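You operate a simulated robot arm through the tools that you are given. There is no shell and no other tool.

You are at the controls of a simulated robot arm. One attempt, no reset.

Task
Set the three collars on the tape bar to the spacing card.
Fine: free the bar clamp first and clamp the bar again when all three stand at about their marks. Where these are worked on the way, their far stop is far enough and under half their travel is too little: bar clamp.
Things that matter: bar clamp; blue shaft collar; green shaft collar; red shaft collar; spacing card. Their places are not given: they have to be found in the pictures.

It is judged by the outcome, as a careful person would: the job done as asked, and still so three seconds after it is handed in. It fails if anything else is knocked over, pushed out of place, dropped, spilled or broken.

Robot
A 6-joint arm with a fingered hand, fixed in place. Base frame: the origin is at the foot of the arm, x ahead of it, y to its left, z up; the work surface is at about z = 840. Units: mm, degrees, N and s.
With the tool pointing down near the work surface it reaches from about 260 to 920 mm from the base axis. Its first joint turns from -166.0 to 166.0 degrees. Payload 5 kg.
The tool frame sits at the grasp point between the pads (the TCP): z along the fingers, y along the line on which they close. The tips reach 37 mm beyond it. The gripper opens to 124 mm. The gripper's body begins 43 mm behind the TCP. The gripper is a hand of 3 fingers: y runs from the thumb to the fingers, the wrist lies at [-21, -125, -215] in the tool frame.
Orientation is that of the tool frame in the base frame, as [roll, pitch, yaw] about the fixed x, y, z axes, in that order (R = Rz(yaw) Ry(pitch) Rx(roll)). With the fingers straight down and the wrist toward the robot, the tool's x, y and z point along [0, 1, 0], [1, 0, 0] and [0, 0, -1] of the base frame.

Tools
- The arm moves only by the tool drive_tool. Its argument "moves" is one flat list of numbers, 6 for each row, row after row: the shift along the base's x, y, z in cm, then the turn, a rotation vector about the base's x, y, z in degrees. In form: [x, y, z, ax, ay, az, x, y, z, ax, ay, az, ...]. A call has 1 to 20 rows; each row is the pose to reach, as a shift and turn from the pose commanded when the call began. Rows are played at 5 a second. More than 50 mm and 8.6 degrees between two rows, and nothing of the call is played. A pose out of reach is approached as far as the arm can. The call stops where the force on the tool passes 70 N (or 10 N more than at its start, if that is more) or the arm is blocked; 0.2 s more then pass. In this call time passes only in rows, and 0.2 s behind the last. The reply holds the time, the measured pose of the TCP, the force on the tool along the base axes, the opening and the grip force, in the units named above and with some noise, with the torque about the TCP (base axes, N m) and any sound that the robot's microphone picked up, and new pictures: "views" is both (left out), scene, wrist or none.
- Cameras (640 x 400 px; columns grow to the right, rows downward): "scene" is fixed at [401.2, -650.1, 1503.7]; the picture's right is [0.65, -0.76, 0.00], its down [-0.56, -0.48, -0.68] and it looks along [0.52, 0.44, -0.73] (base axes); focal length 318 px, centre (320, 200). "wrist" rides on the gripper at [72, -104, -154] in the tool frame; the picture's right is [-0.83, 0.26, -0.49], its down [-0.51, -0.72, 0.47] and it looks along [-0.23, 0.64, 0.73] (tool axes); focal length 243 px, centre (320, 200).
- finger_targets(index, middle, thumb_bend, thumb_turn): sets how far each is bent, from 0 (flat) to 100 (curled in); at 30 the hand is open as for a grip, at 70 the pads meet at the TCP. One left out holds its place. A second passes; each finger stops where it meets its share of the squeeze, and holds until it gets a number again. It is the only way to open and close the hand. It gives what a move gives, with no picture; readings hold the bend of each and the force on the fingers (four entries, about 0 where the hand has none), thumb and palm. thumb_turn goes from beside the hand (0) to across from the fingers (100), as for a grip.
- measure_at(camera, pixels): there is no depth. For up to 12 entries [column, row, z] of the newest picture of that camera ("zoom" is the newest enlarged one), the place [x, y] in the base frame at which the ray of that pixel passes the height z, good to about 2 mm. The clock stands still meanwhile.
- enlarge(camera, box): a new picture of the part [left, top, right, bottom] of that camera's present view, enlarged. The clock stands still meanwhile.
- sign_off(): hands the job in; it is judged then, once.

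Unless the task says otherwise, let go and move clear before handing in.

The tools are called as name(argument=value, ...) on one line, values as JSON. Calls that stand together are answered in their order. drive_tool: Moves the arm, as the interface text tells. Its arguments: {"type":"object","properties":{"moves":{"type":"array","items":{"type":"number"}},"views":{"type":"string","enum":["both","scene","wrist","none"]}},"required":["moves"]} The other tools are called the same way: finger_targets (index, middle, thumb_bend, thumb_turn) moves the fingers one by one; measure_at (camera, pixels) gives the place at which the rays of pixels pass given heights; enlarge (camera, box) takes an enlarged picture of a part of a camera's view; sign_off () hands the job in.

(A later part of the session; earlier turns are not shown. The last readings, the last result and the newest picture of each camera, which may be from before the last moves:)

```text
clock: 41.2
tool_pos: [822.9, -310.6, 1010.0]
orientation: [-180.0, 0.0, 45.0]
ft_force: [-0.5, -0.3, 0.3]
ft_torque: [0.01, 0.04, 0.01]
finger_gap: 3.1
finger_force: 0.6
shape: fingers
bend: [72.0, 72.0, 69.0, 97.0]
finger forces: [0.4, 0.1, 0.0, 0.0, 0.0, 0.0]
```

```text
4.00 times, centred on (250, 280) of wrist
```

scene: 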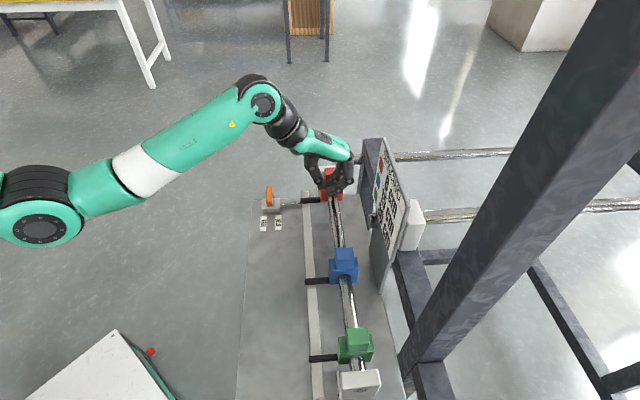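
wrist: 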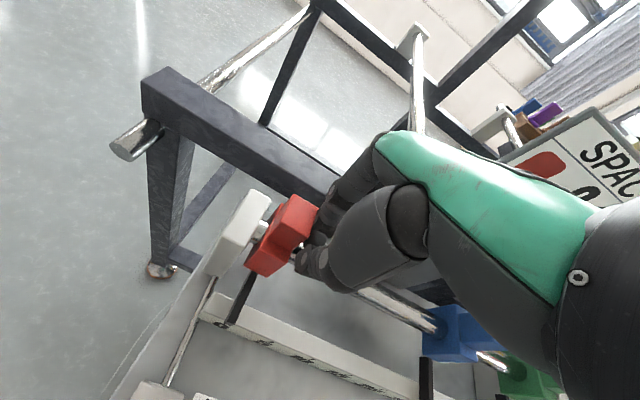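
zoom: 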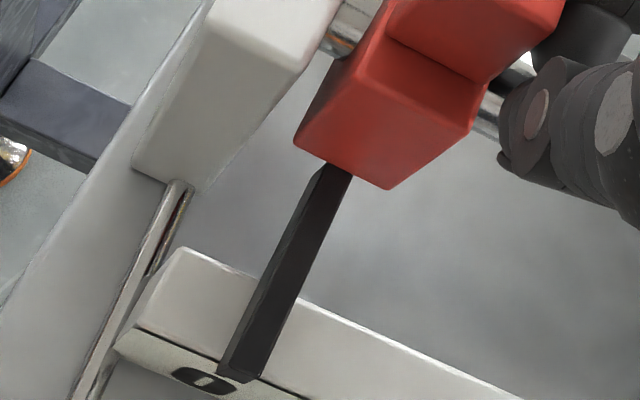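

Pointer is about 4 mm short of 0. I'll nudge 3.5 mm more, then pull back to view it squarely.

drive_tool(moves=[0.12, 0.12, 0, 0, 0, 0, 0.25, 0.25, 0, 0, 0, 0], views="none")

drive_tool(moves=[-0.5, -0.5, 0, 0, 0, 0, -2, -2, 0, 0, 0, 0, -5, -5, 0, 0, 0, 0, -6.5, -5.5, 4, 0, 0, 0, -7.5, -4.5, 7, 0, 0, 0], views="both")

```text
clock: 41.8
tool_pos: [823.9, -309.8, 1010.4]
orientation: [-179.9, 0.0, 45.0]
ft_force: [-2.9, -3.2, -0.3]
ft_torque: [-0.04, -0.04, -0.1]
finger_gap: 3.3
finger_force: 2.3
shape: fingers
bend: [72.0, 72.0, 69.0, 97.0]
finger forces: [4.0, 0.1, 0.0, 0.1, 0.0, 0.0]
```

```text
clock: 43.0
tool_pos: [753.7, -352.1, 1076.9]
orientation: [179.9, 0.0, 45.0]
ft_force: [-1.0, -0.2, 0.9]
ft_torque: [-0.01, 0.0, 0.04]
finger_gap: 3.3
finger_force: 0.1
shape: fingers
bend: [72.0, 72.0, 69.0, 97.0]
finger forces: [0.0, 0.0, 0.0, 0.0, 0.1, 0.0]
```

scene: 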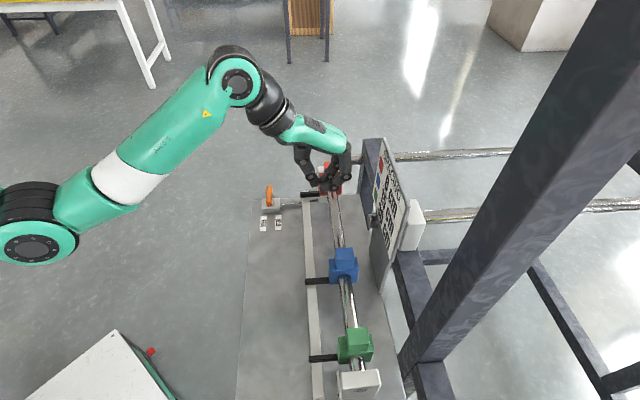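
wrist: 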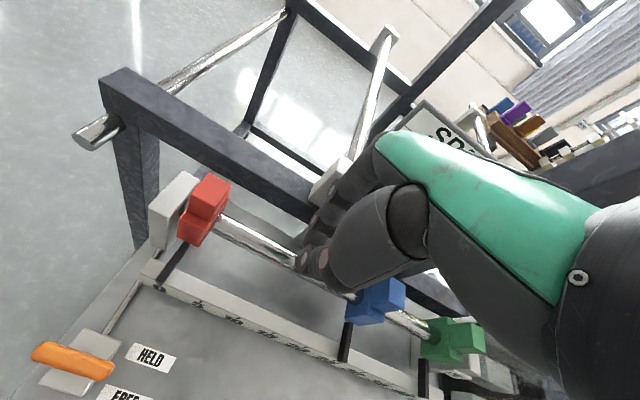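

Force rose to 4 N at the end, maybe an end stop. I'll enlarge the red pointer.

enlarge(camera="wrist", box=[130, 165, 250, 305])

enlarge(camera="wrist", box=[150, 240, 220, 310])

enlarge(camera="scene", box=[290, 150, 350, 220])

```text
2.86 times, centred on (190, 235) of wrist
```

zoom: 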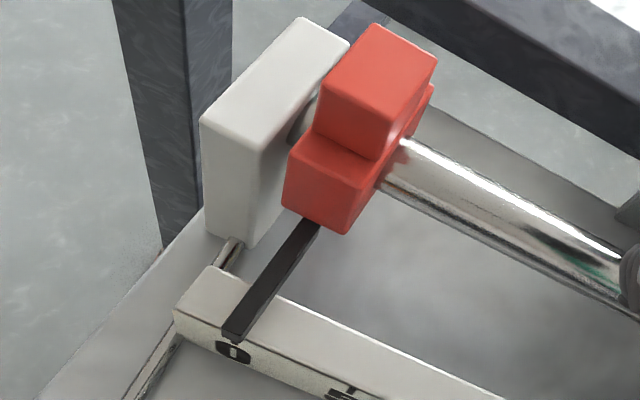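

```text
5.71 times, centred on (185, 275) of wrist
```

zoom: 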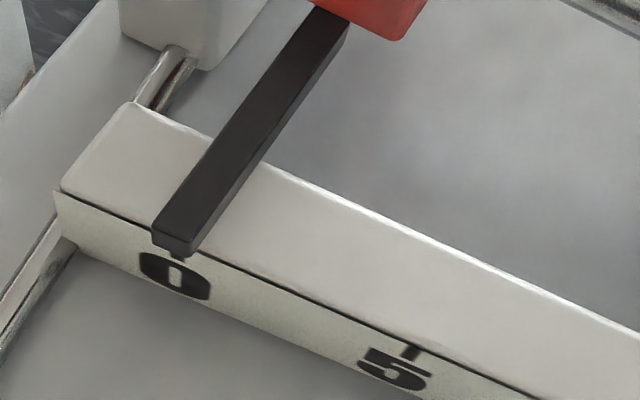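

```text
5.71 times, centred on (320, 185) of scene
```

zoom: 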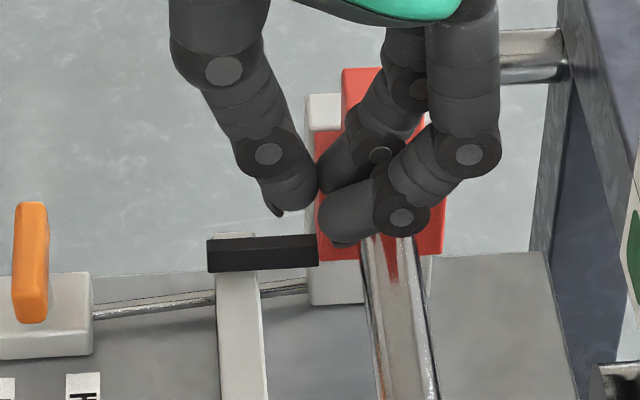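

Red's pointer is on the 0 tick (within about 1 mm). Next blue: I'll move the fist to the right of the blue collar (L≈105) and descend there.

drive_tool(moves=[-3.1, -3.2, 0, 0, 0, 0, -6.2, -6.4, 0, 0, 0, 0, -9.3, -9.6, 0, 0, 0, 0, -12.4, -12.9, 0, 0, 0, 0, -11.8, -13.5, -3.5, 0, 0, 0, -11.2, -14.1, -6.8, 0, 0, 0], views="both")

enlarge(camera="scene", box=[290, 210, 410, 330])

```text
clock: 44.4
tool_pos: [638.5, -497.5, 1009.3]
orientation: [179.8, 0.1, 45.0]
ft_force: [0.3, 0.3, 0.0]
ft_torque: [-0.01, -0.01, -0.01]
finger_gap: 3.6
finger_force: 0.3
shape: fingers
bend: [72.0, 72.0, 69.0, 97.0]
finger forces: [0.0, 0.0, 0.1, 0.0, 0.1, 0.1]
```

scene: 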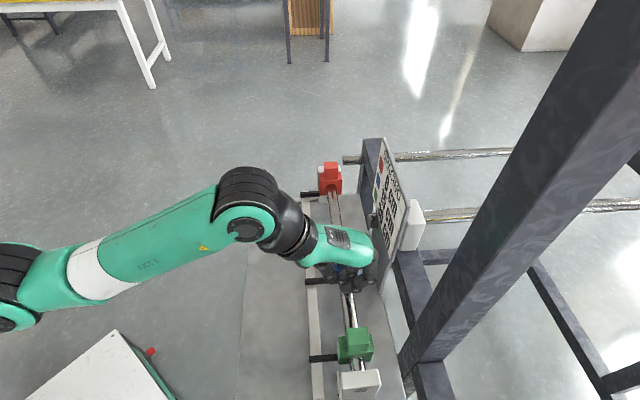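
wrist: 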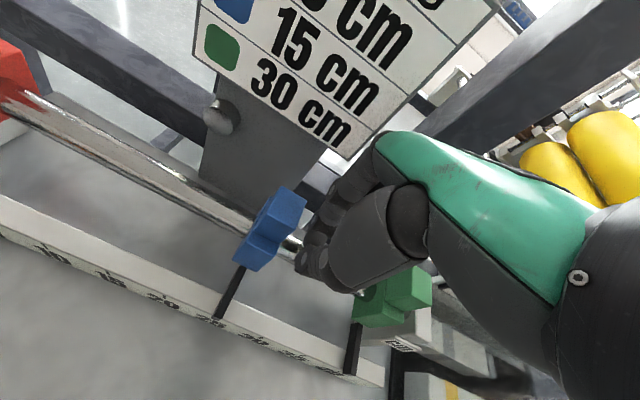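

```text
3.33 times, centred on (350, 270) of scene
```

zoom: 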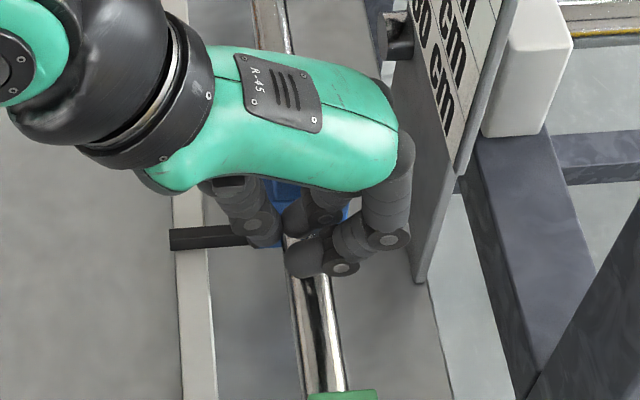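

The fist is beside blue (free of contact). I'll push blue +L, 95 mm in slow steps.

drive_tool(moves=[0.7, 0.7, 0, 0, 0, 0, 1.4, 1.4, 0, 0, 0, 0, 2.1, 2.1, 0, 0, 0, 0, 2.8, 2.8, 0, 0, 0, 0, 3.5, 3.5, 0, 0, 0, 0, 4.2, 4.2, 0, 0, 0, 0, 4.9, 4.9, 0, 0, 0, 0, 5.6, 5.6, 0, 0, 0, 0, 6.2, 6.2, 0, 0, 0, 0, 6.6, 6.6, 0, 0, 0, 0, 6.8, 6.8, 0, 0, 0, 0], views="both")

enlarge(camera="wrist", box=[170, 220, 310, 350])

```text
clock: 46.8
tool_pos: [705.7, -427.9, 1011.1]
orientation: [180.0, 0.0, 45.0]
ft_force: [-1.3, -0.6, -0.3]
ft_torque: [-0.01, 0.0, -0.03]
finger_gap: 3.3
finger_force: 1.0
shape: fingers
bend: [72.0, 72.0, 69.0, 97.0]
finger forces: [1.9, 0.0, 0.0, 0.0, 0.0, 0.0]
```

scene: 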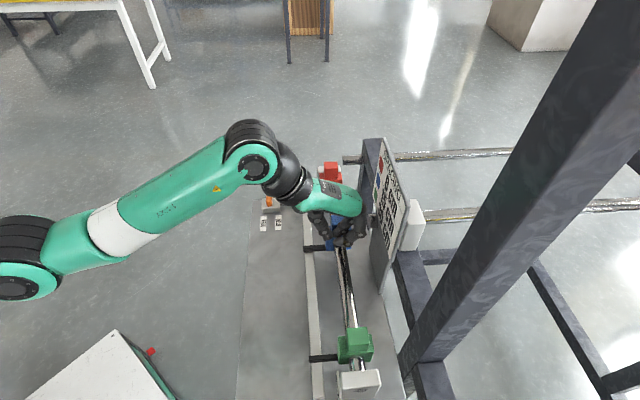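
wrist: 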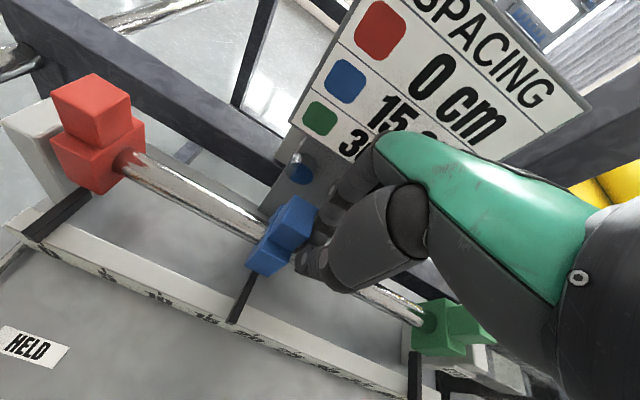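

```text
3.08 times, centred on (240, 285) of wrist
```

zoom: 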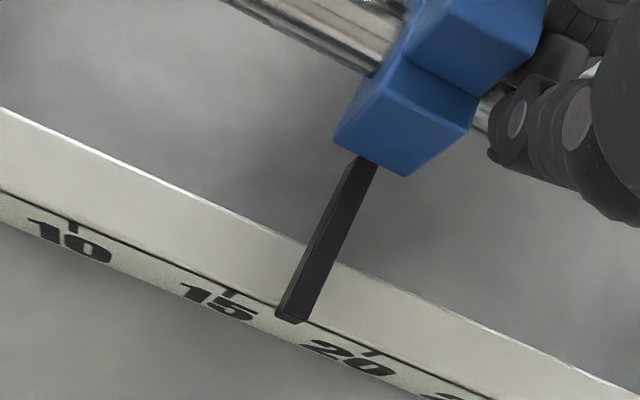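

Blue's pointer is at about 17. I'll push 17 mm more and look.

drive_tool(moves=[0.4, 0.4, 0, 0, 0, 0, 0.8, 0.8, 0, 0, 0, 0, 1.05, 1.05, 0, 0, 0, 0, 1.2, 1.2, 0, 0, 0, 0], views="wrist")

enlarge(camera="wrist", box=[180, 260, 280, 350])

```text
clock: 47.8
tool_pos: [717.8, -415.7, 1011.7]
orientation: [180.0, -0.1, 44.9]
ft_force: [-2.5, -0.2, -0.6]
ft_torque: [-0.04, 0.05, -0.01]
finger_gap: 3.3
finger_force: 0.3
shape: fingers
bend: [72.0, 72.0, 69.0, 97.0]
finger forces: [1.6, 0.1, 0.0, 0.0, 0.1, 0.0]
```

wrist: 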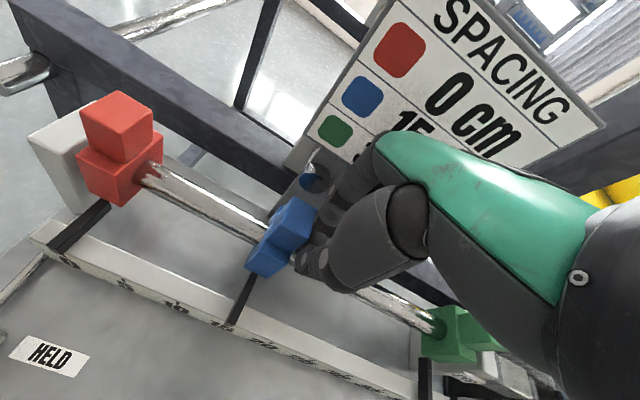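

```text
4.44 times, centred on (230, 305) of wrist
```

zoom: 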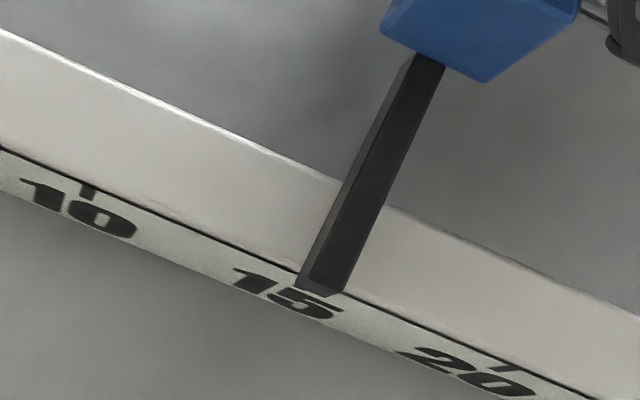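

Blue's pointer looks within 1–3 mm of 15. I'll pull the fist back 38 mm so the camera stands square to the pointer and read it.

drive_tool(moves=[-1.3, -1.3, 0, 0, 0, 0, -2.7, -2.7, 0, 0, 0, 0], views="wrist")

enlarge(camera="wrist", box=[150, 230, 250, 320])

```text
clock: 48.4
tool_pos: [690.2, -443.7, 1010.2]
orientation: [-180.0, 0.0, 45.1]
ft_force: [0.7, -0.4, -0.1]
ft_torque: [-0.01, 0.02, 0.01]
finger_gap: 3.0
finger_force: 0.1
shape: fingers
bend: [72.0, 72.0, 69.0, 97.0]
finger forces: [0.0, 0.0, 0.0, 0.0, 0.0, 0.0]
```

wrist: 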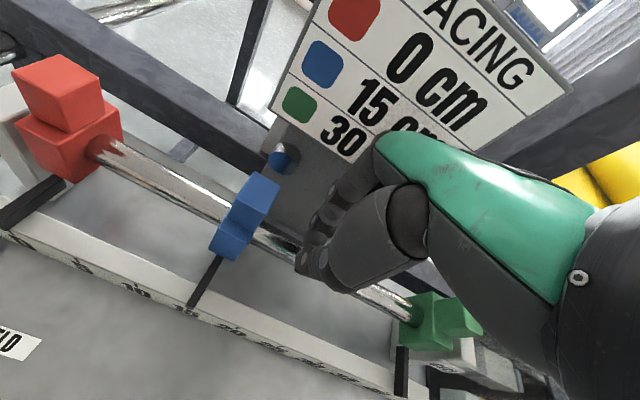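

```text
4.44 times, centred on (200, 275) of wrist
```

zoom: 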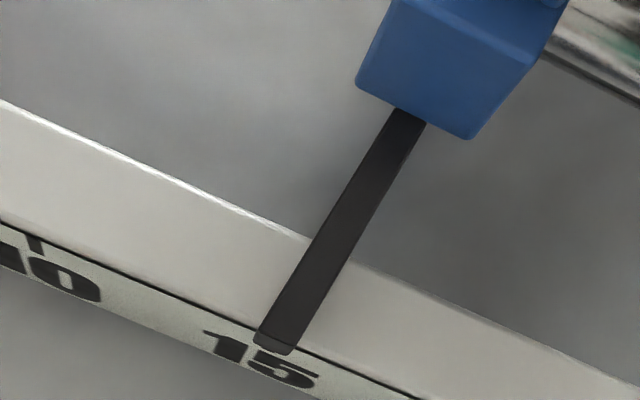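

enlarge(camera="wrist", box=[180, 275, 230, 315])

enlarge(camera="wrist", box=[110, 260, 310, 360])

```text
10.00 times, centred on (205, 295) of wrist
```

zoom: 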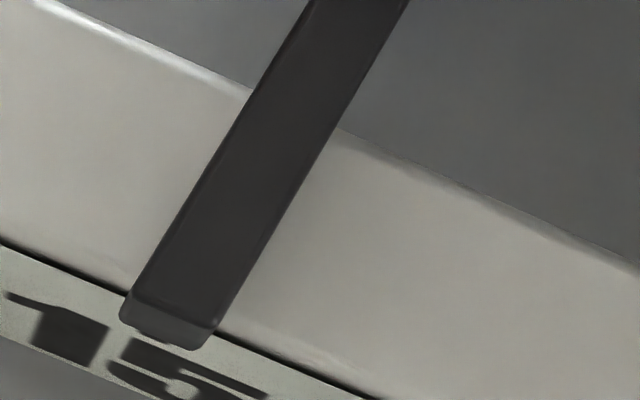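

```text
3.20 times, centred on (210, 310) of wrist
```

zoom: 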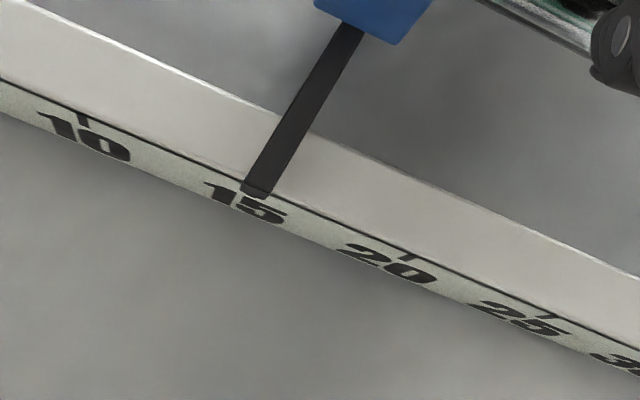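

Blue's pointer sits over the hidden 15 tick (within about 1 mm). Now green: rise, move past it to L≈-46, and descend on its right, tips staying above the near post.

drive_tool(moves=[-0.5, 0.5, 3.5, 0, 0, 0, -1.06, 1.06, 6.7, 0, 0, 0, -4.2, -2.03, 6.7, 0, 0, 0, -7.35, -5.1, 6.7, 0, 0, 0, -10.5, -8.2, 6.7, 0, 0, 0, -13.6, -11.3, 6.7, 0, 0, 0, -16.77, -14.39, 6.7, 0, 0, 0], views="both")

enlarge(camera="wrist", box=[150, 180, 350, 330])

enlarge(camera="scene", box=[290, 280, 410, 400])

```text
clock: 50.0
tool_pos: [524.6, -584.4, 1077.3]
orientation: [179.9, 0.0, 45.0]
ft_force: [-0.1, -0.8, -0.5]
ft_torque: [0.0, 0.02, 0.0]
finger_gap: 3.2
finger_force: 0.0
shape: fingers
bend: [72.0, 72.0, 69.0, 97.0]
finger forces: [0.0, 0.0, 0.0, 0.0, 0.0, 0.1]
```

scene: 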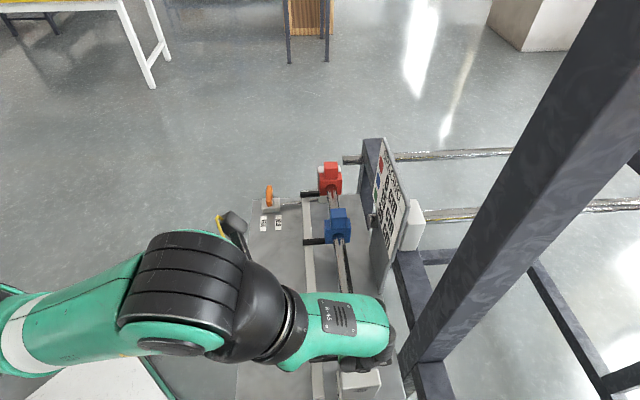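
wrist: 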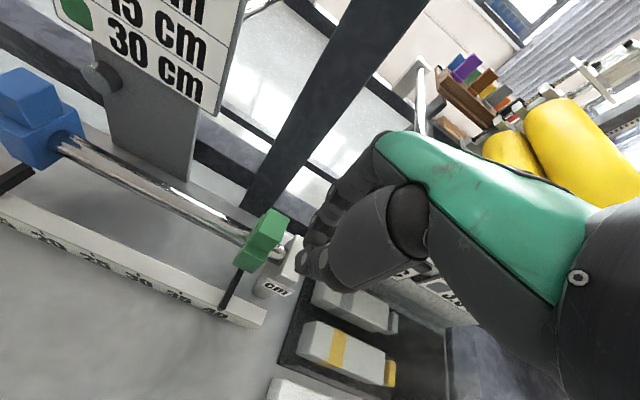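

```text
2.67 times, centred on (250, 255) of wrist
```

zoom: 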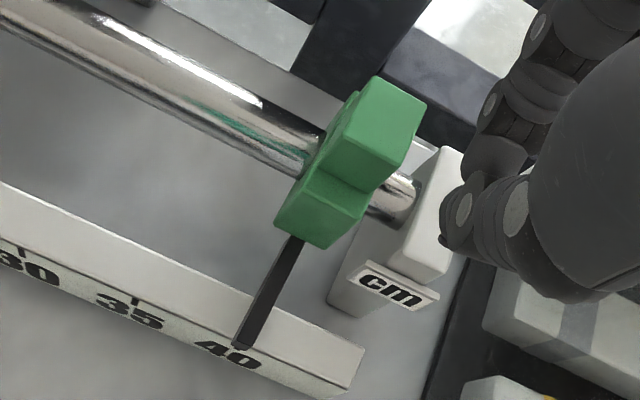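

```text
3.33 times, centred on (350, 340) of scene
```

zoom: 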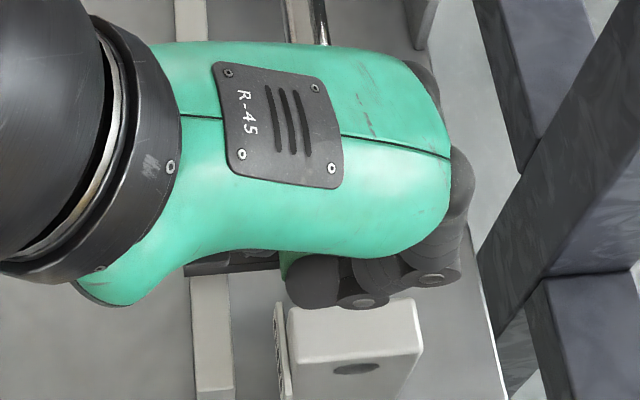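

Green's pointer is at 40 with the fist to its right above the near post. I'll descend to z≈1012 at F≈803.

drive_tool(moves=[0.4, -0.9, -3.2, 0, 0, 0, 1.06, -1.62, -6.4, 0, 0, 0], views="wrist")

enlarge(camera="wrist", box=[200, 180, 400, 330])

```text
clock: 50.6
tool_pos: [534.5, -600.5, 1015.1]
orientation: [-180.0, 0.1, 45.0]
ft_force: [-0.2, -0.7, 0.7]
ft_torque: [-0.01, -0.03, -0.01]
finger_gap: 3.4
finger_force: 0.0
shape: fingers
bend: [72.0, 72.0, 69.0, 97.0]
finger forces: [0.0, 0.0, 0.0, 0.0, 0.1, 0.0]
```

wrist: 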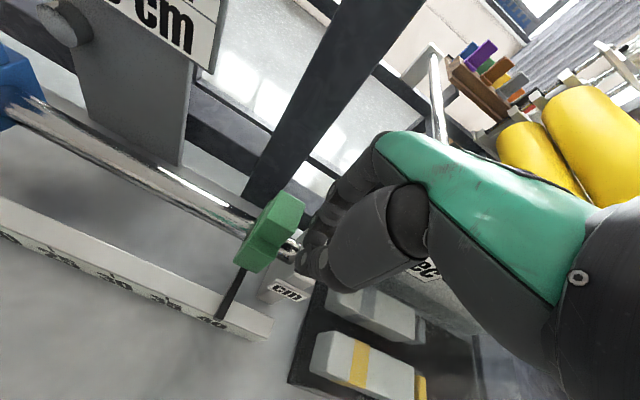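

```text
2.67 times, centred on (300, 255) of wrist
```

zoom: 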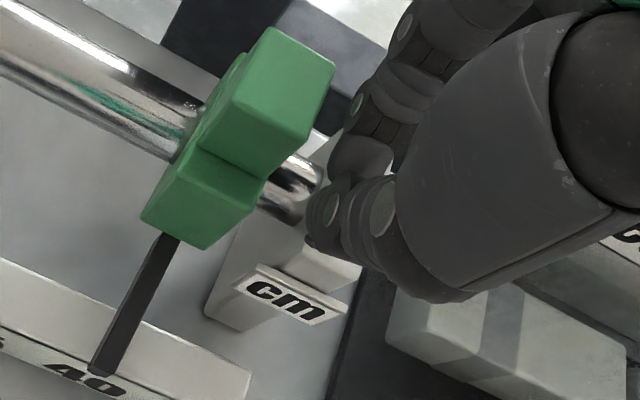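

Free on the right of green. I'll push green +L by 92 mm slowly.

drive_tool(moves=[0.7, 0.7, 0, 0, 0, 0, 1.4, 1.4, 0, 0, 0, 0, 2.1, 2.1, 0, 0, 0, 0, 2.8, 2.8, 0, 0, 0, 0, 3.5, 3.5, 0, 0, 0, 0, 4.2, 4.2, 0, 0, 0, 0, 4.9, 4.9, 0, 0, 0, 0, 5.5, 5.5, 0, 0, 0, 0, 6.0, 6.0, 0, 0, 0, 0, 6.3, 6.3, 0, 0, 0, 0, 6.5, 6.5, 0, 0, 0, 0], views="wrist")

enlarge(camera="wrist", box=[130, 240, 330, 380])

```text
clock: 53.0
tool_pos: [598.3, -536.4, 1014.5]
orientation: [180.0, 0.1, 45.0]
ft_force: [-0.7, -1.3, 1.8]
ft_torque: [-0.01, 0.02, -0.04]
finger_gap: 3.2
finger_force: 1.2
shape: fingers
bend: [72.0, 72.0, 69.0, 97.0]
finger forces: [2.6, 0.0, 0.1, 0.0, 0.0, 0.0]
```

wrist: 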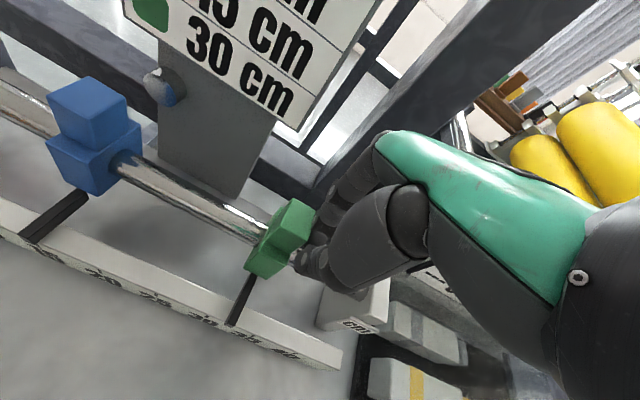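

```text
2.86 times, centred on (230, 310) of wrist
```

zoom: 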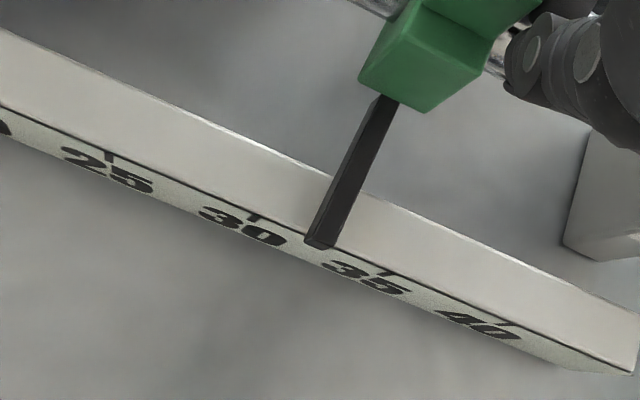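

Green is at about 32.4. I'll push 21 mm more.

drive_tool(moves=[0.4, 0.4, 0, 0, 0, 0, 0.8, 0.8, 0, 0, 0, 0, 1.2, 1.2, 0, 0, 0, 0, 1.5, 1.5, 0, 0, 0, 0], views="wrist")

enlarge(camera="wrist", box=[130, 250, 330, 370])

```text
clock: 54.0
tool_pos: [613.4, -523.7, 1015.2]
orientation: [179.9, 0.1, 45.1]
ft_force: [-2.7, -0.8, 1.2]
ft_torque: [0.0, 0.02, -0.04]
finger_gap: 3.0
finger_force: 1.6
shape: fingers
bend: [72.0, 72.0, 69.0, 97.0]
finger forces: [2.2, 0.0, 0.0, 0.1, 0.0, 0.0]
```

wrist: 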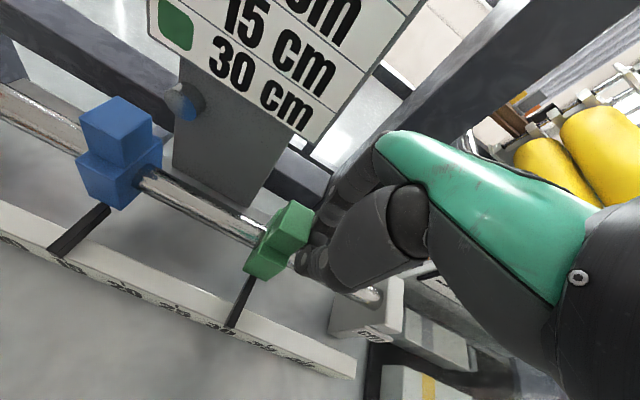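

```text
3.20 times, centred on (230, 310) of wrist
```

zoom: 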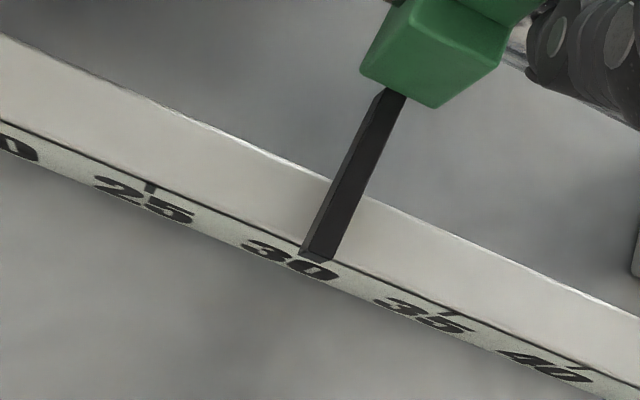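

Green's pointer is about 2 mm short of 30. I'll nudge 1.5 mm and then pull back 34 mm to read it squarely.

drive_tool(moves=[0.1, 0.1, 0, 0, 0, 0], views="none")

drive_tool(moves=[-1.3, -1.3, 0, 0, 0, 0, -2.6, -2.6, 0, 0, 0, 0], views="both")

enlarge(camera="wrist", box=[110, 240, 310, 360])

enlarge(camera="wrist", box=[180, 275, 230, 315])

```text
clock: 54.4
tool_pos: [615.3, -523.0, 1016.4]
orientation: [180.0, 0.1, 45.1]
ft_force: [-3.7, -3.3, 1.0]
ft_torque: [-0.04, 0.04, -0.06]
finger_gap: 3.2
finger_force: 3.1
shape: fingers
bend: [72.0, 72.0, 69.0, 97.0]
finger forces: [5.4, 0.1, 0.0, 0.1, 0.0, 0.0]
```

```text
clock: 55.0
tool_pos: [588.0, -546.7, 1015.1]
orientation: [-180.0, -0.1, 45.1]
ft_force: [-0.2, -0.1, 0.1]
ft_torque: [-0.07, 0.02, 0.02]
finger_gap: 3.5
finger_force: 0.0
shape: fingers
bend: [72.0, 72.0, 69.0, 97.0]
finger forces: [0.0, 0.1, 0.0, 0.1, 0.0, 0.0]
```

scene: 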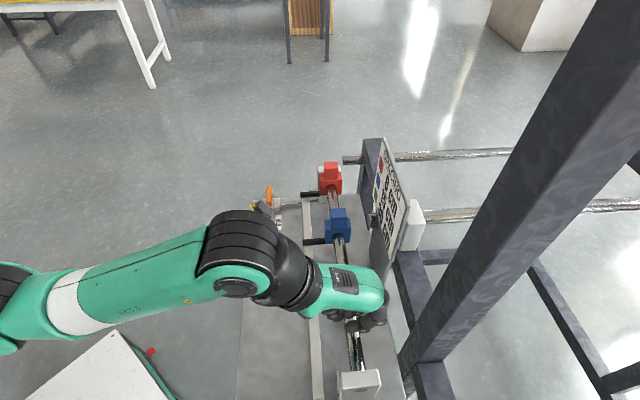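
wrist: 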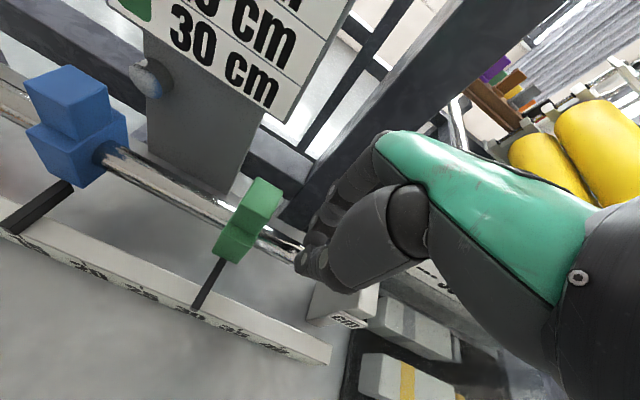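

```text
3.20 times, centred on (210, 300) of wrist
```

zoom: 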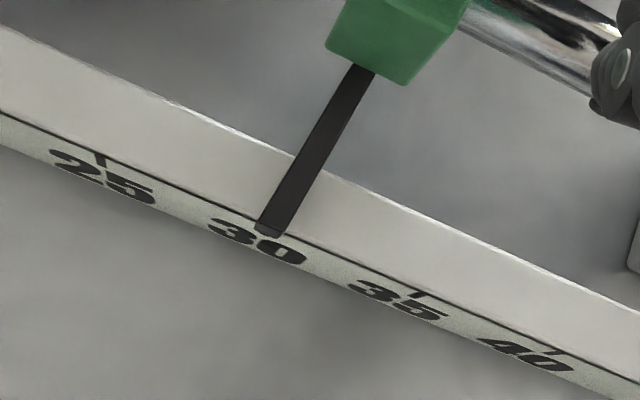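

```text
10.00 times, centred on (205, 295) of wrist
```

zoom: 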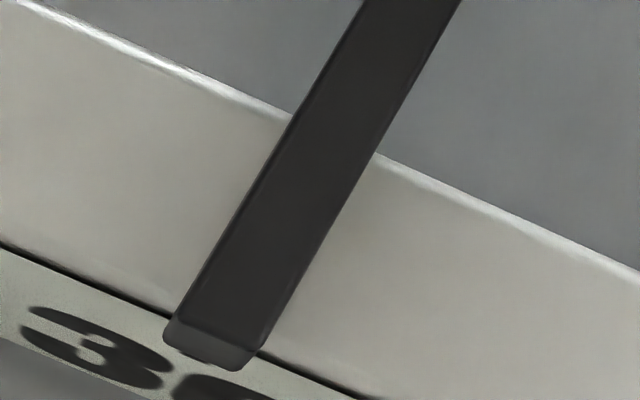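

All three now read 0, 15 and 30 within about 1 mm. Now to re-clamp: I'll rise, travel back over the handle, and look at it before opening the fingers.

drive_tool(moves=[-0.5, 0.5, 3.5, 0, 0, 0, -1, 1, 6.2, 0, 0, 0, 0.84, 4.94, 6.2, 0, 0, 0, 2.68, 8.88, 6.2, 0, 0, 0, 4.52, 12.82, 6.2, 0, 0, 0, 6.36, 16.76, 6.2, 0, 0, 0, 8.2, 20.7, 6.2, 0, 0, 0, 10.03, 24.63, 6.2, 0, 0, 0, 11.87, 28.57, 6.2, 0, 0, 0, 13.71, 32.51, 6.2, 0, 0, 0, 15.55, 36.45, 6.2, 0, 0, 0], views="both")

enlarge(camera="scene", box=[240, 170, 300, 220])

enlarge(camera="scene", box=[280, 160, 400, 400])

```text
clock: 57.4
tool_pos: [743.7, -181.9, 1074.4]
orientation: [179.9, -0.1, 45.1]
ft_force: [0.3, -0.3, 0.0]
ft_torque: [0.04, 0.0, 0.03]
finger_gap: 3.2
finger_force: 0.1
shape: fingers
bend: [72.0, 72.0, 69.0, 97.0]
finger forces: [0.0, 0.0, 0.0, 0.0, 0.0, 0.0]
```

scene: 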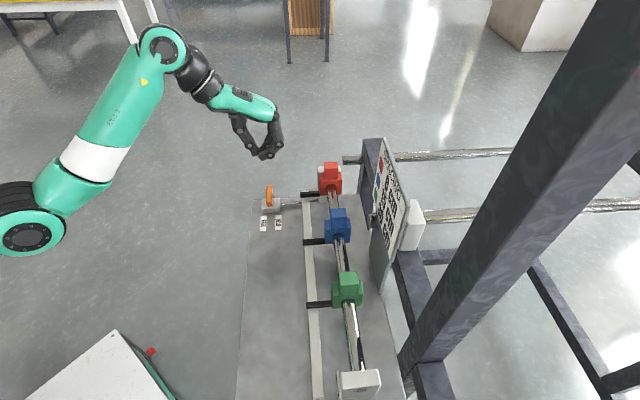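
wrist: 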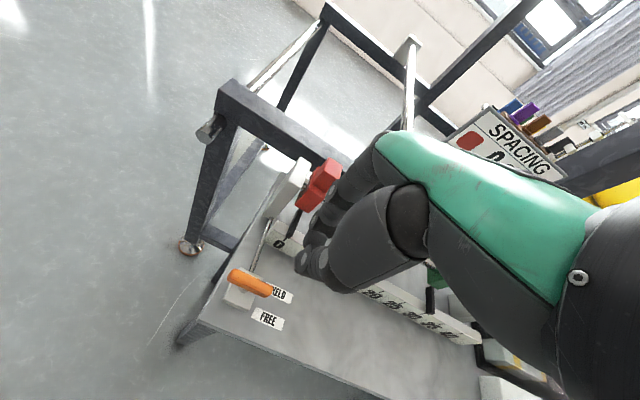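

```text
8.00 times, centred on (270, 195) of scene
```

zoom: 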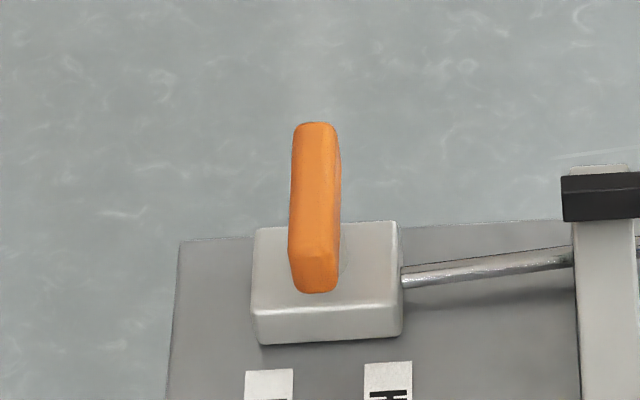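

```text
1.67 times, centred on (340, 280) of scene
```

zoom: 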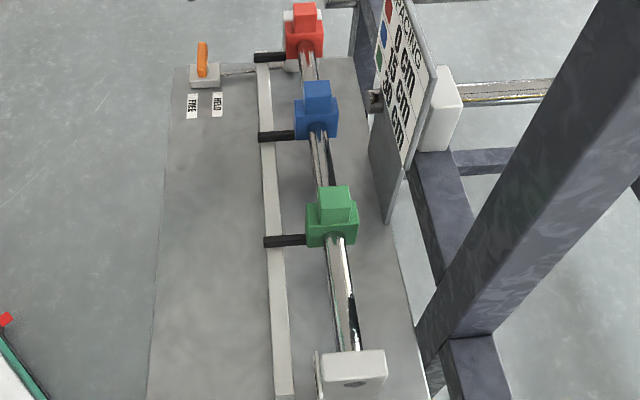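

Handle stands at the FREE stop. Before clamping I'll double-check red's pointer in this view, then open the fingers.

enlarge(camera="wrist", box=[260, 200, 320, 260])

finger_targets(index=50, middle=50, thumb_bend=50)

drive_tool(moves=[0, 0, -4.5, 0, 0, 0, 0, 0, -9, 0, 0, 0, 0, 0, -13, 0, 0, 0, 0, 0, -16.4, 0, 0, 0], views="both")

enlarge(camera="scene", box=[240, 170, 300, 220])

```text
6.67 times, centred on (290, 230) of wrist
```

zoom: 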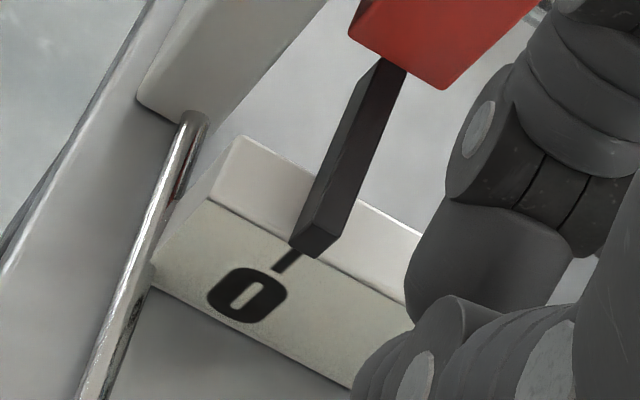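

```text
clock: 58.4
tool_pos: [743.8, -183.1, 1074.0]
orientation: [180.0, 0.0, 45.1]
ft_force: [-0.2, 0.5, -0.3]
ft_torque: [0.0, 0.01, 0.03]
finger_gap: 67.1
finger_force: 0.1
shape: fingers
bend: [50.0, 50.0, 50.0, 97.0]
finger forces: [0.0, 0.0, 0.0, 0.0, 0.0, 0.1]
```

```text
clock: 59.4
tool_pos: [743.6, -182.4, 911.5]
orientation: [179.9, 0.0, 45.0]
ft_force: [0.2, -0.6, -0.2]
ft_torque: [0.0, 0.0, -0.03]
finger_gap: 67.2
finger_force: 0.0
shape: fingers
bend: [50.0, 50.0, 50.0, 97.0]
finger forces: [0.0, 0.0, 0.0, 0.0, 0.0, 0.0]
```

scene: 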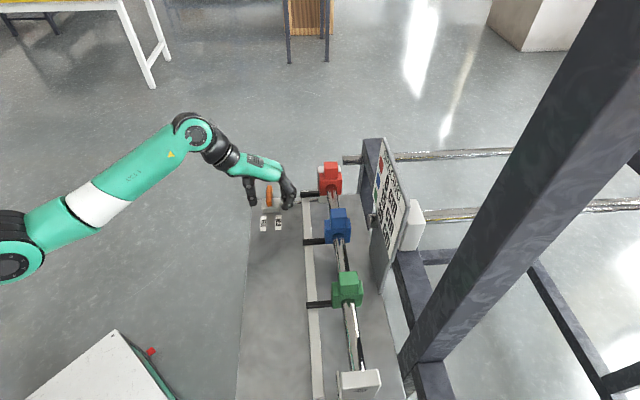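
wrist: 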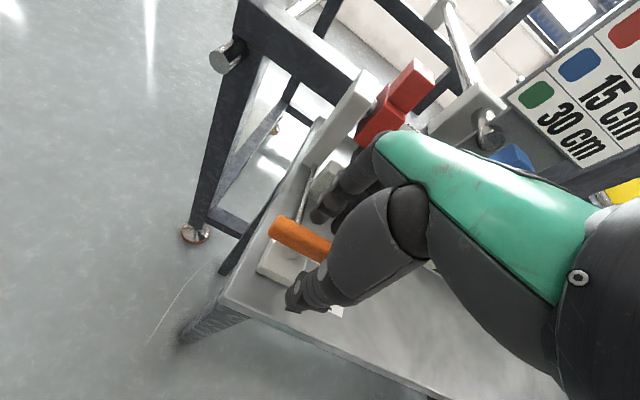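

```text
8.00 times, centred on (270, 195) of scene
```

zoom: 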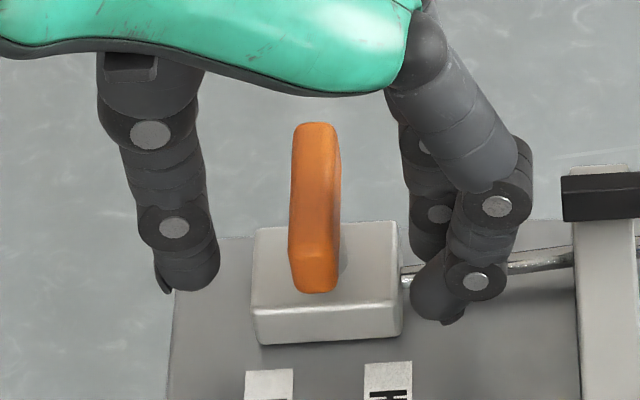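

Red's 0 tick meets the pointer's tip exactly. Now I'll pull the near arm toward -F with the fingers to start turning the handle back clockwise.

drive_tool(moves=[-0.7, 0.7, 0, 0, 0, 0, -1.2, 1.2, 0, 0, 0, 0, -1.7, 1.7, 0, 0, 0, 0, -2.2, 2.2, 0, 0, 0, 0], views="none")

enlarge(camera="scene", box=[240, 170, 300, 220])

```text
clock: 60.4
tool_pos: [722.1, -160.6, 912.7]
orientation: [179.9, 0.1, 45.0]
ft_force: [3.3, -4.2, 2.3]
ft_torque: [-0.08, -0.11, -0.03]
finger_gap: 72.1
finger_force: 2.4
shape: fingers
bend: [47.0, 49.0, 50.0, 97.0]
finger forces: [4.7, 0.6, 0.1, 0.1, 0.0, 0.0]
```

```text
8.00 times, centred on (270, 195) of scene
```

zoom: 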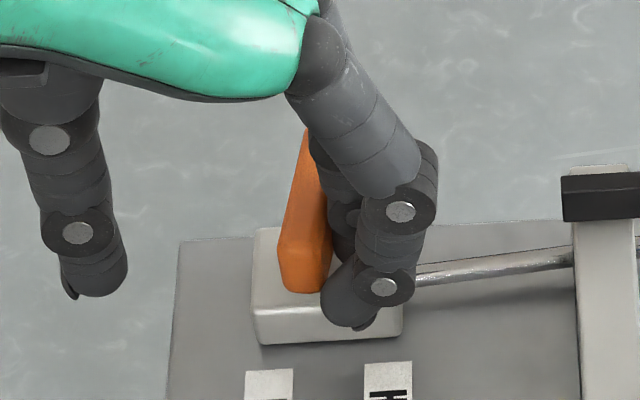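

The handle begins to turn clockwise. Continuing to pull toward -F, slightly +L.

drive_tool(moves=[-0.5, 0.7, 0, 0, 0, 0, -0.9, 1.3, 0, 0, 0, 0, -1.3, 1.9, 0, 0, 0, 0], views="none")

enlarge(camera="scene", box=[240, 170, 300, 220])

```text
clock: 61.2
tool_pos: [706.8, -144.4, 913.7]
orientation: [179.9, 0.1, 44.8]
ft_force: [3.5, -28.9, 3.1]
ft_torque: [-0.45, -0.1, -1.29]
finger_gap: 89.3
finger_force: 13.7
shape: fingers
bend: [34.0, 50.0, 50.0, 97.0]
finger forces: [26.2, 0.0, 0.1, 0.0, 0.1, 0.1]
```

```text
8.00 times, centred on (270, 195) of scene
```

zoom: 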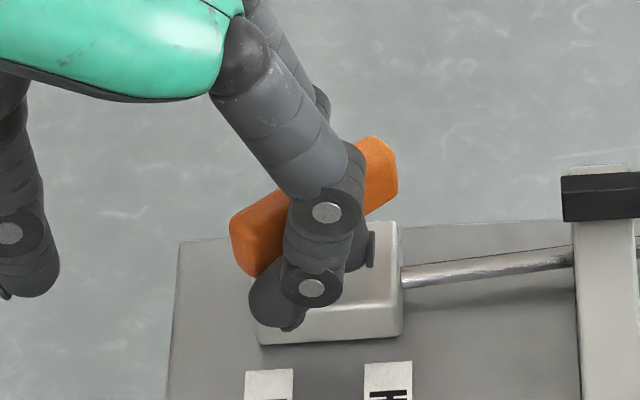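

The handle is now about 35° from HELD; index carries 26 N. I'll ease forward a little and push +L with the finger sides against the near arm.

drive_tool(moves=[0.4, -0.3, 0, 0, 0, 0, 0.8, 0.1, 0, 0, 0, 0, 1.1, 0.5, 0, 0, 0, 0], views="wrist")

enlarge(camera="scene", box=[240, 170, 300, 220])

```text
clock: 62.0
tool_pos: [717.2, -144.6, 912.2]
orientation: [179.9, 0.4, 44.4]
ft_force: [-27.4, -40.3, 12.9]
ft_torque: [-0.94, -0.17, -2.44]
finger_gap: 84.3
finger_force: 22.9
shape: fingers
bend: [38.0, 50.0, 50.0, 97.0]
finger forces: [43.7, 2.1, 0.1, 0.0, 0.0, 0.0]
```

wrist: 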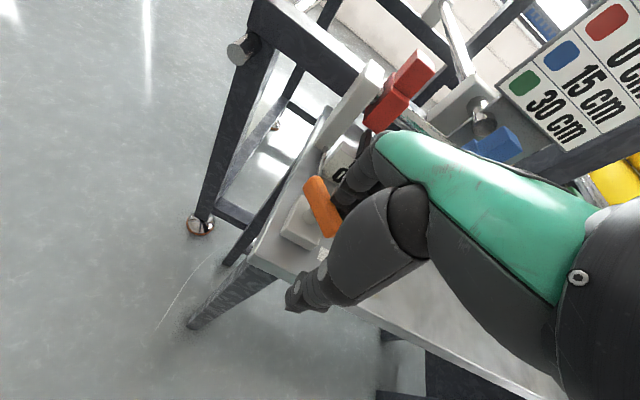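

```text
8.00 times, centred on (270, 195) of scene
```

zoom: 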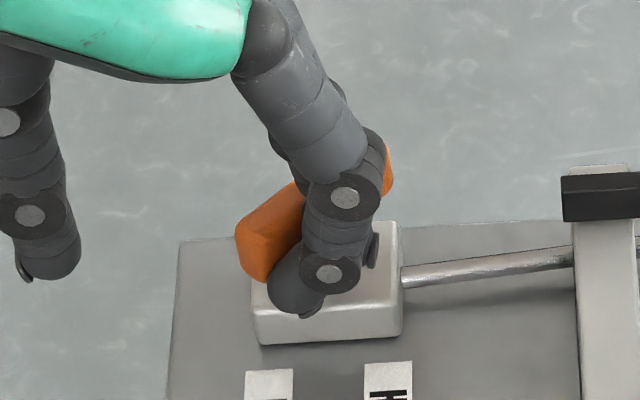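

Now the finger presses too near the pivot (44 N). I'll back off and lift clear, then come at the near end from yaw 135.

drive_tool(moves=[-0.4, -0.4, 0, 0, 0, 0, -0.9, -0.9, 0, 0, 0, 0, -0.9, -0.9, 4, 0, 0, 0, -0.9, -0.9, 8, 0, 0, 0, -0.9, -0.9, 10, 0, 0, 0], views="both")

enlarge(camera="scene", box=[240, 170, 300, 220])

```text
clock: 63.2
tool_pos: [713.9, -148.0, 1012.4]
orientation: [-180.0, 0.0, 45.1]
ft_force: [0.5, -0.4, 0.3]
ft_torque: [-0.05, 0.05, -0.01]
finger_gap: 67.5
finger_force: 0.1
shape: fingers
bend: [50.0, 50.0, 50.0, 97.0]
finger forces: [0.1, 0.0, 0.1, 0.0, 0.0, 0.0]
```

scene: 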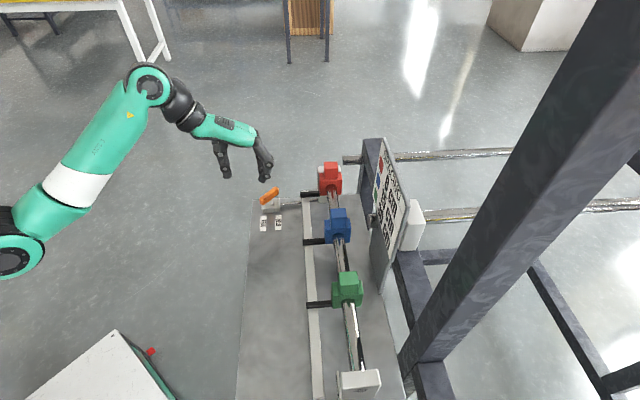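
wrist: 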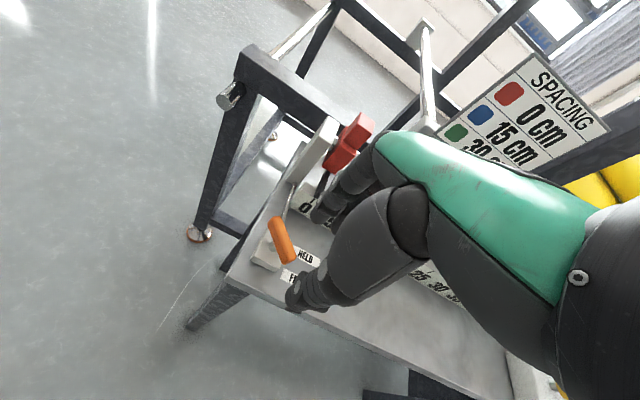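

```text
8.00 times, centred on (270, 195) of scene
```

zoom: 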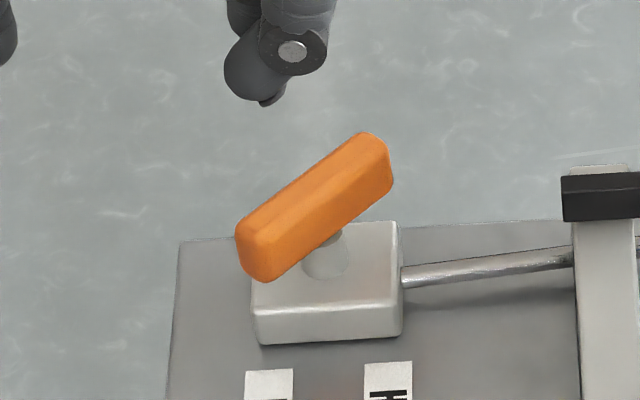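

The handle is about 43° from HELD. I'll turn the hand to yaw 135 above (778,-167), open the thumb more, and look before descending around the far arm.

drive_tool(moves=[0.6, -0.2, 0, 0, 0, 8.2, 1.2, -0.4, 0, 0, 0, 16.4, 1.8, -0.6, 0, 0, 0, 24.6, 2.4, -0.7, 0, 0, 0, 32.8, 3.0, -0.9, 0, 0, 0, 41, 3.6, -1.1, 0, 0, 0, 49.2, 4.2, -1.3, 0, 0, 0, 57.4, 4.8, -1.5, 0, 0, 0, 65.6, 5.4, -1.6, 0, 0, 0, 73.8, 6.0, -1.8, 0, 0, 0, 82, 6.4, -1.9, 0, 0, 0, 90], views="none")

finger_targets(index=46, middle=46, thumb_bend=35)

drive_tool(moves=[0, 0, -4, 0, 0, 0], views="both")

enlarge(camera="scene", box=[240, 160, 300, 220])

enlarge(camera="wrist", box=[220, 180, 380, 320])

```text
clock: 65.6
tool_pos: [775.2, -165.6, 1012.6]
orientation: [-180.0, 0.1, 135.1]
ft_force: [0.1, 0.2, -0.8]
ft_torque: [0.0, -0.04, 0.0]
finger_gap: 67.4
finger_force: 0.0
shape: fingers
bend: [50.0, 50.0, 50.0, 97.0]
finger forces: [0.0, 0.0, 0.0, 0.0, 0.0, 0.0]
```

```text
clock: 66.6
tool_pos: [774.7, -165.4, 1012.5]
orientation: [180.0, 0.0, 135.1]
ft_force: [0.1, 0.2, 0.3]
ft_torque: [0.0, 0.04, 0.02]
finger_gap: 96.4
finger_force: 0.0
shape: fingers
bend: [46.0, 46.0, 35.0, 97.0]
finger forces: [0.0, 0.0, 0.0, 0.1, 0.1, 0.0]
```

```text
clock: 67.0
tool_pos: [772.9, -165.0, 972.2]
orientation: [180.0, 0.1, 135.0]
ft_force: [0.3, 0.0, 0.5]
ft_torque: [0.04, -0.03, 0.02]
finger_gap: 96.7
finger_force: 0.0
shape: fingers
bend: [46.0, 46.0, 35.0, 97.0]
finger forces: [0.1, 0.1, 0.1, 0.0, 0.0, 0.0]
```

scene: 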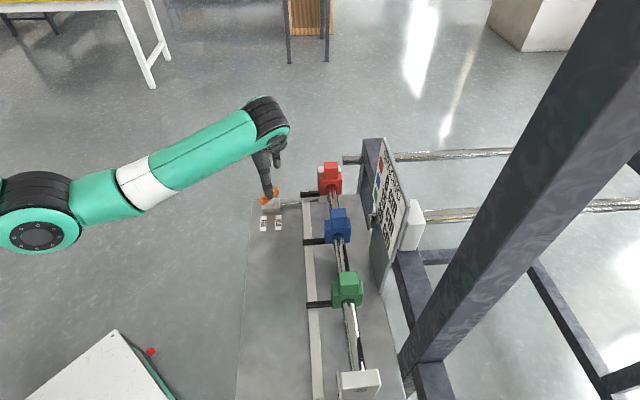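
wrist: 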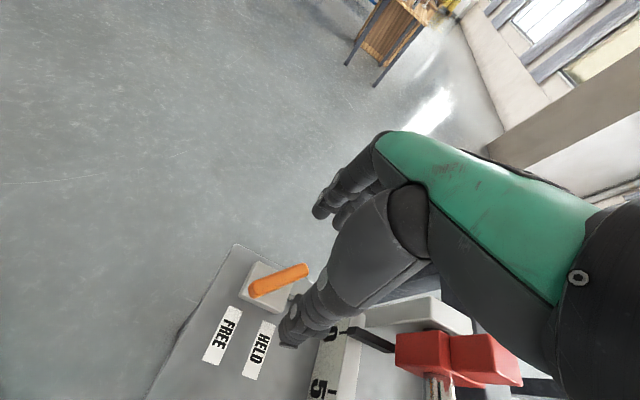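

```text
6.67 times, centred on (270, 190) of scene
```

zoom: 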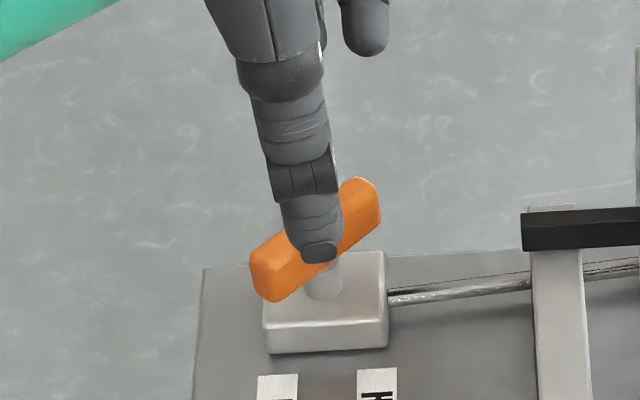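

```text
2.86 times, centred on (300, 250) of wrist
```

zoom: 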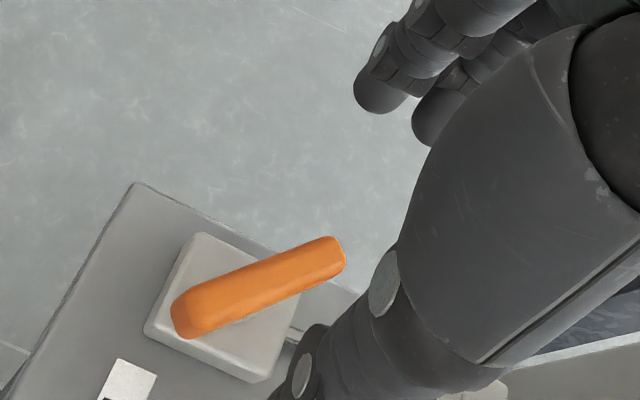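

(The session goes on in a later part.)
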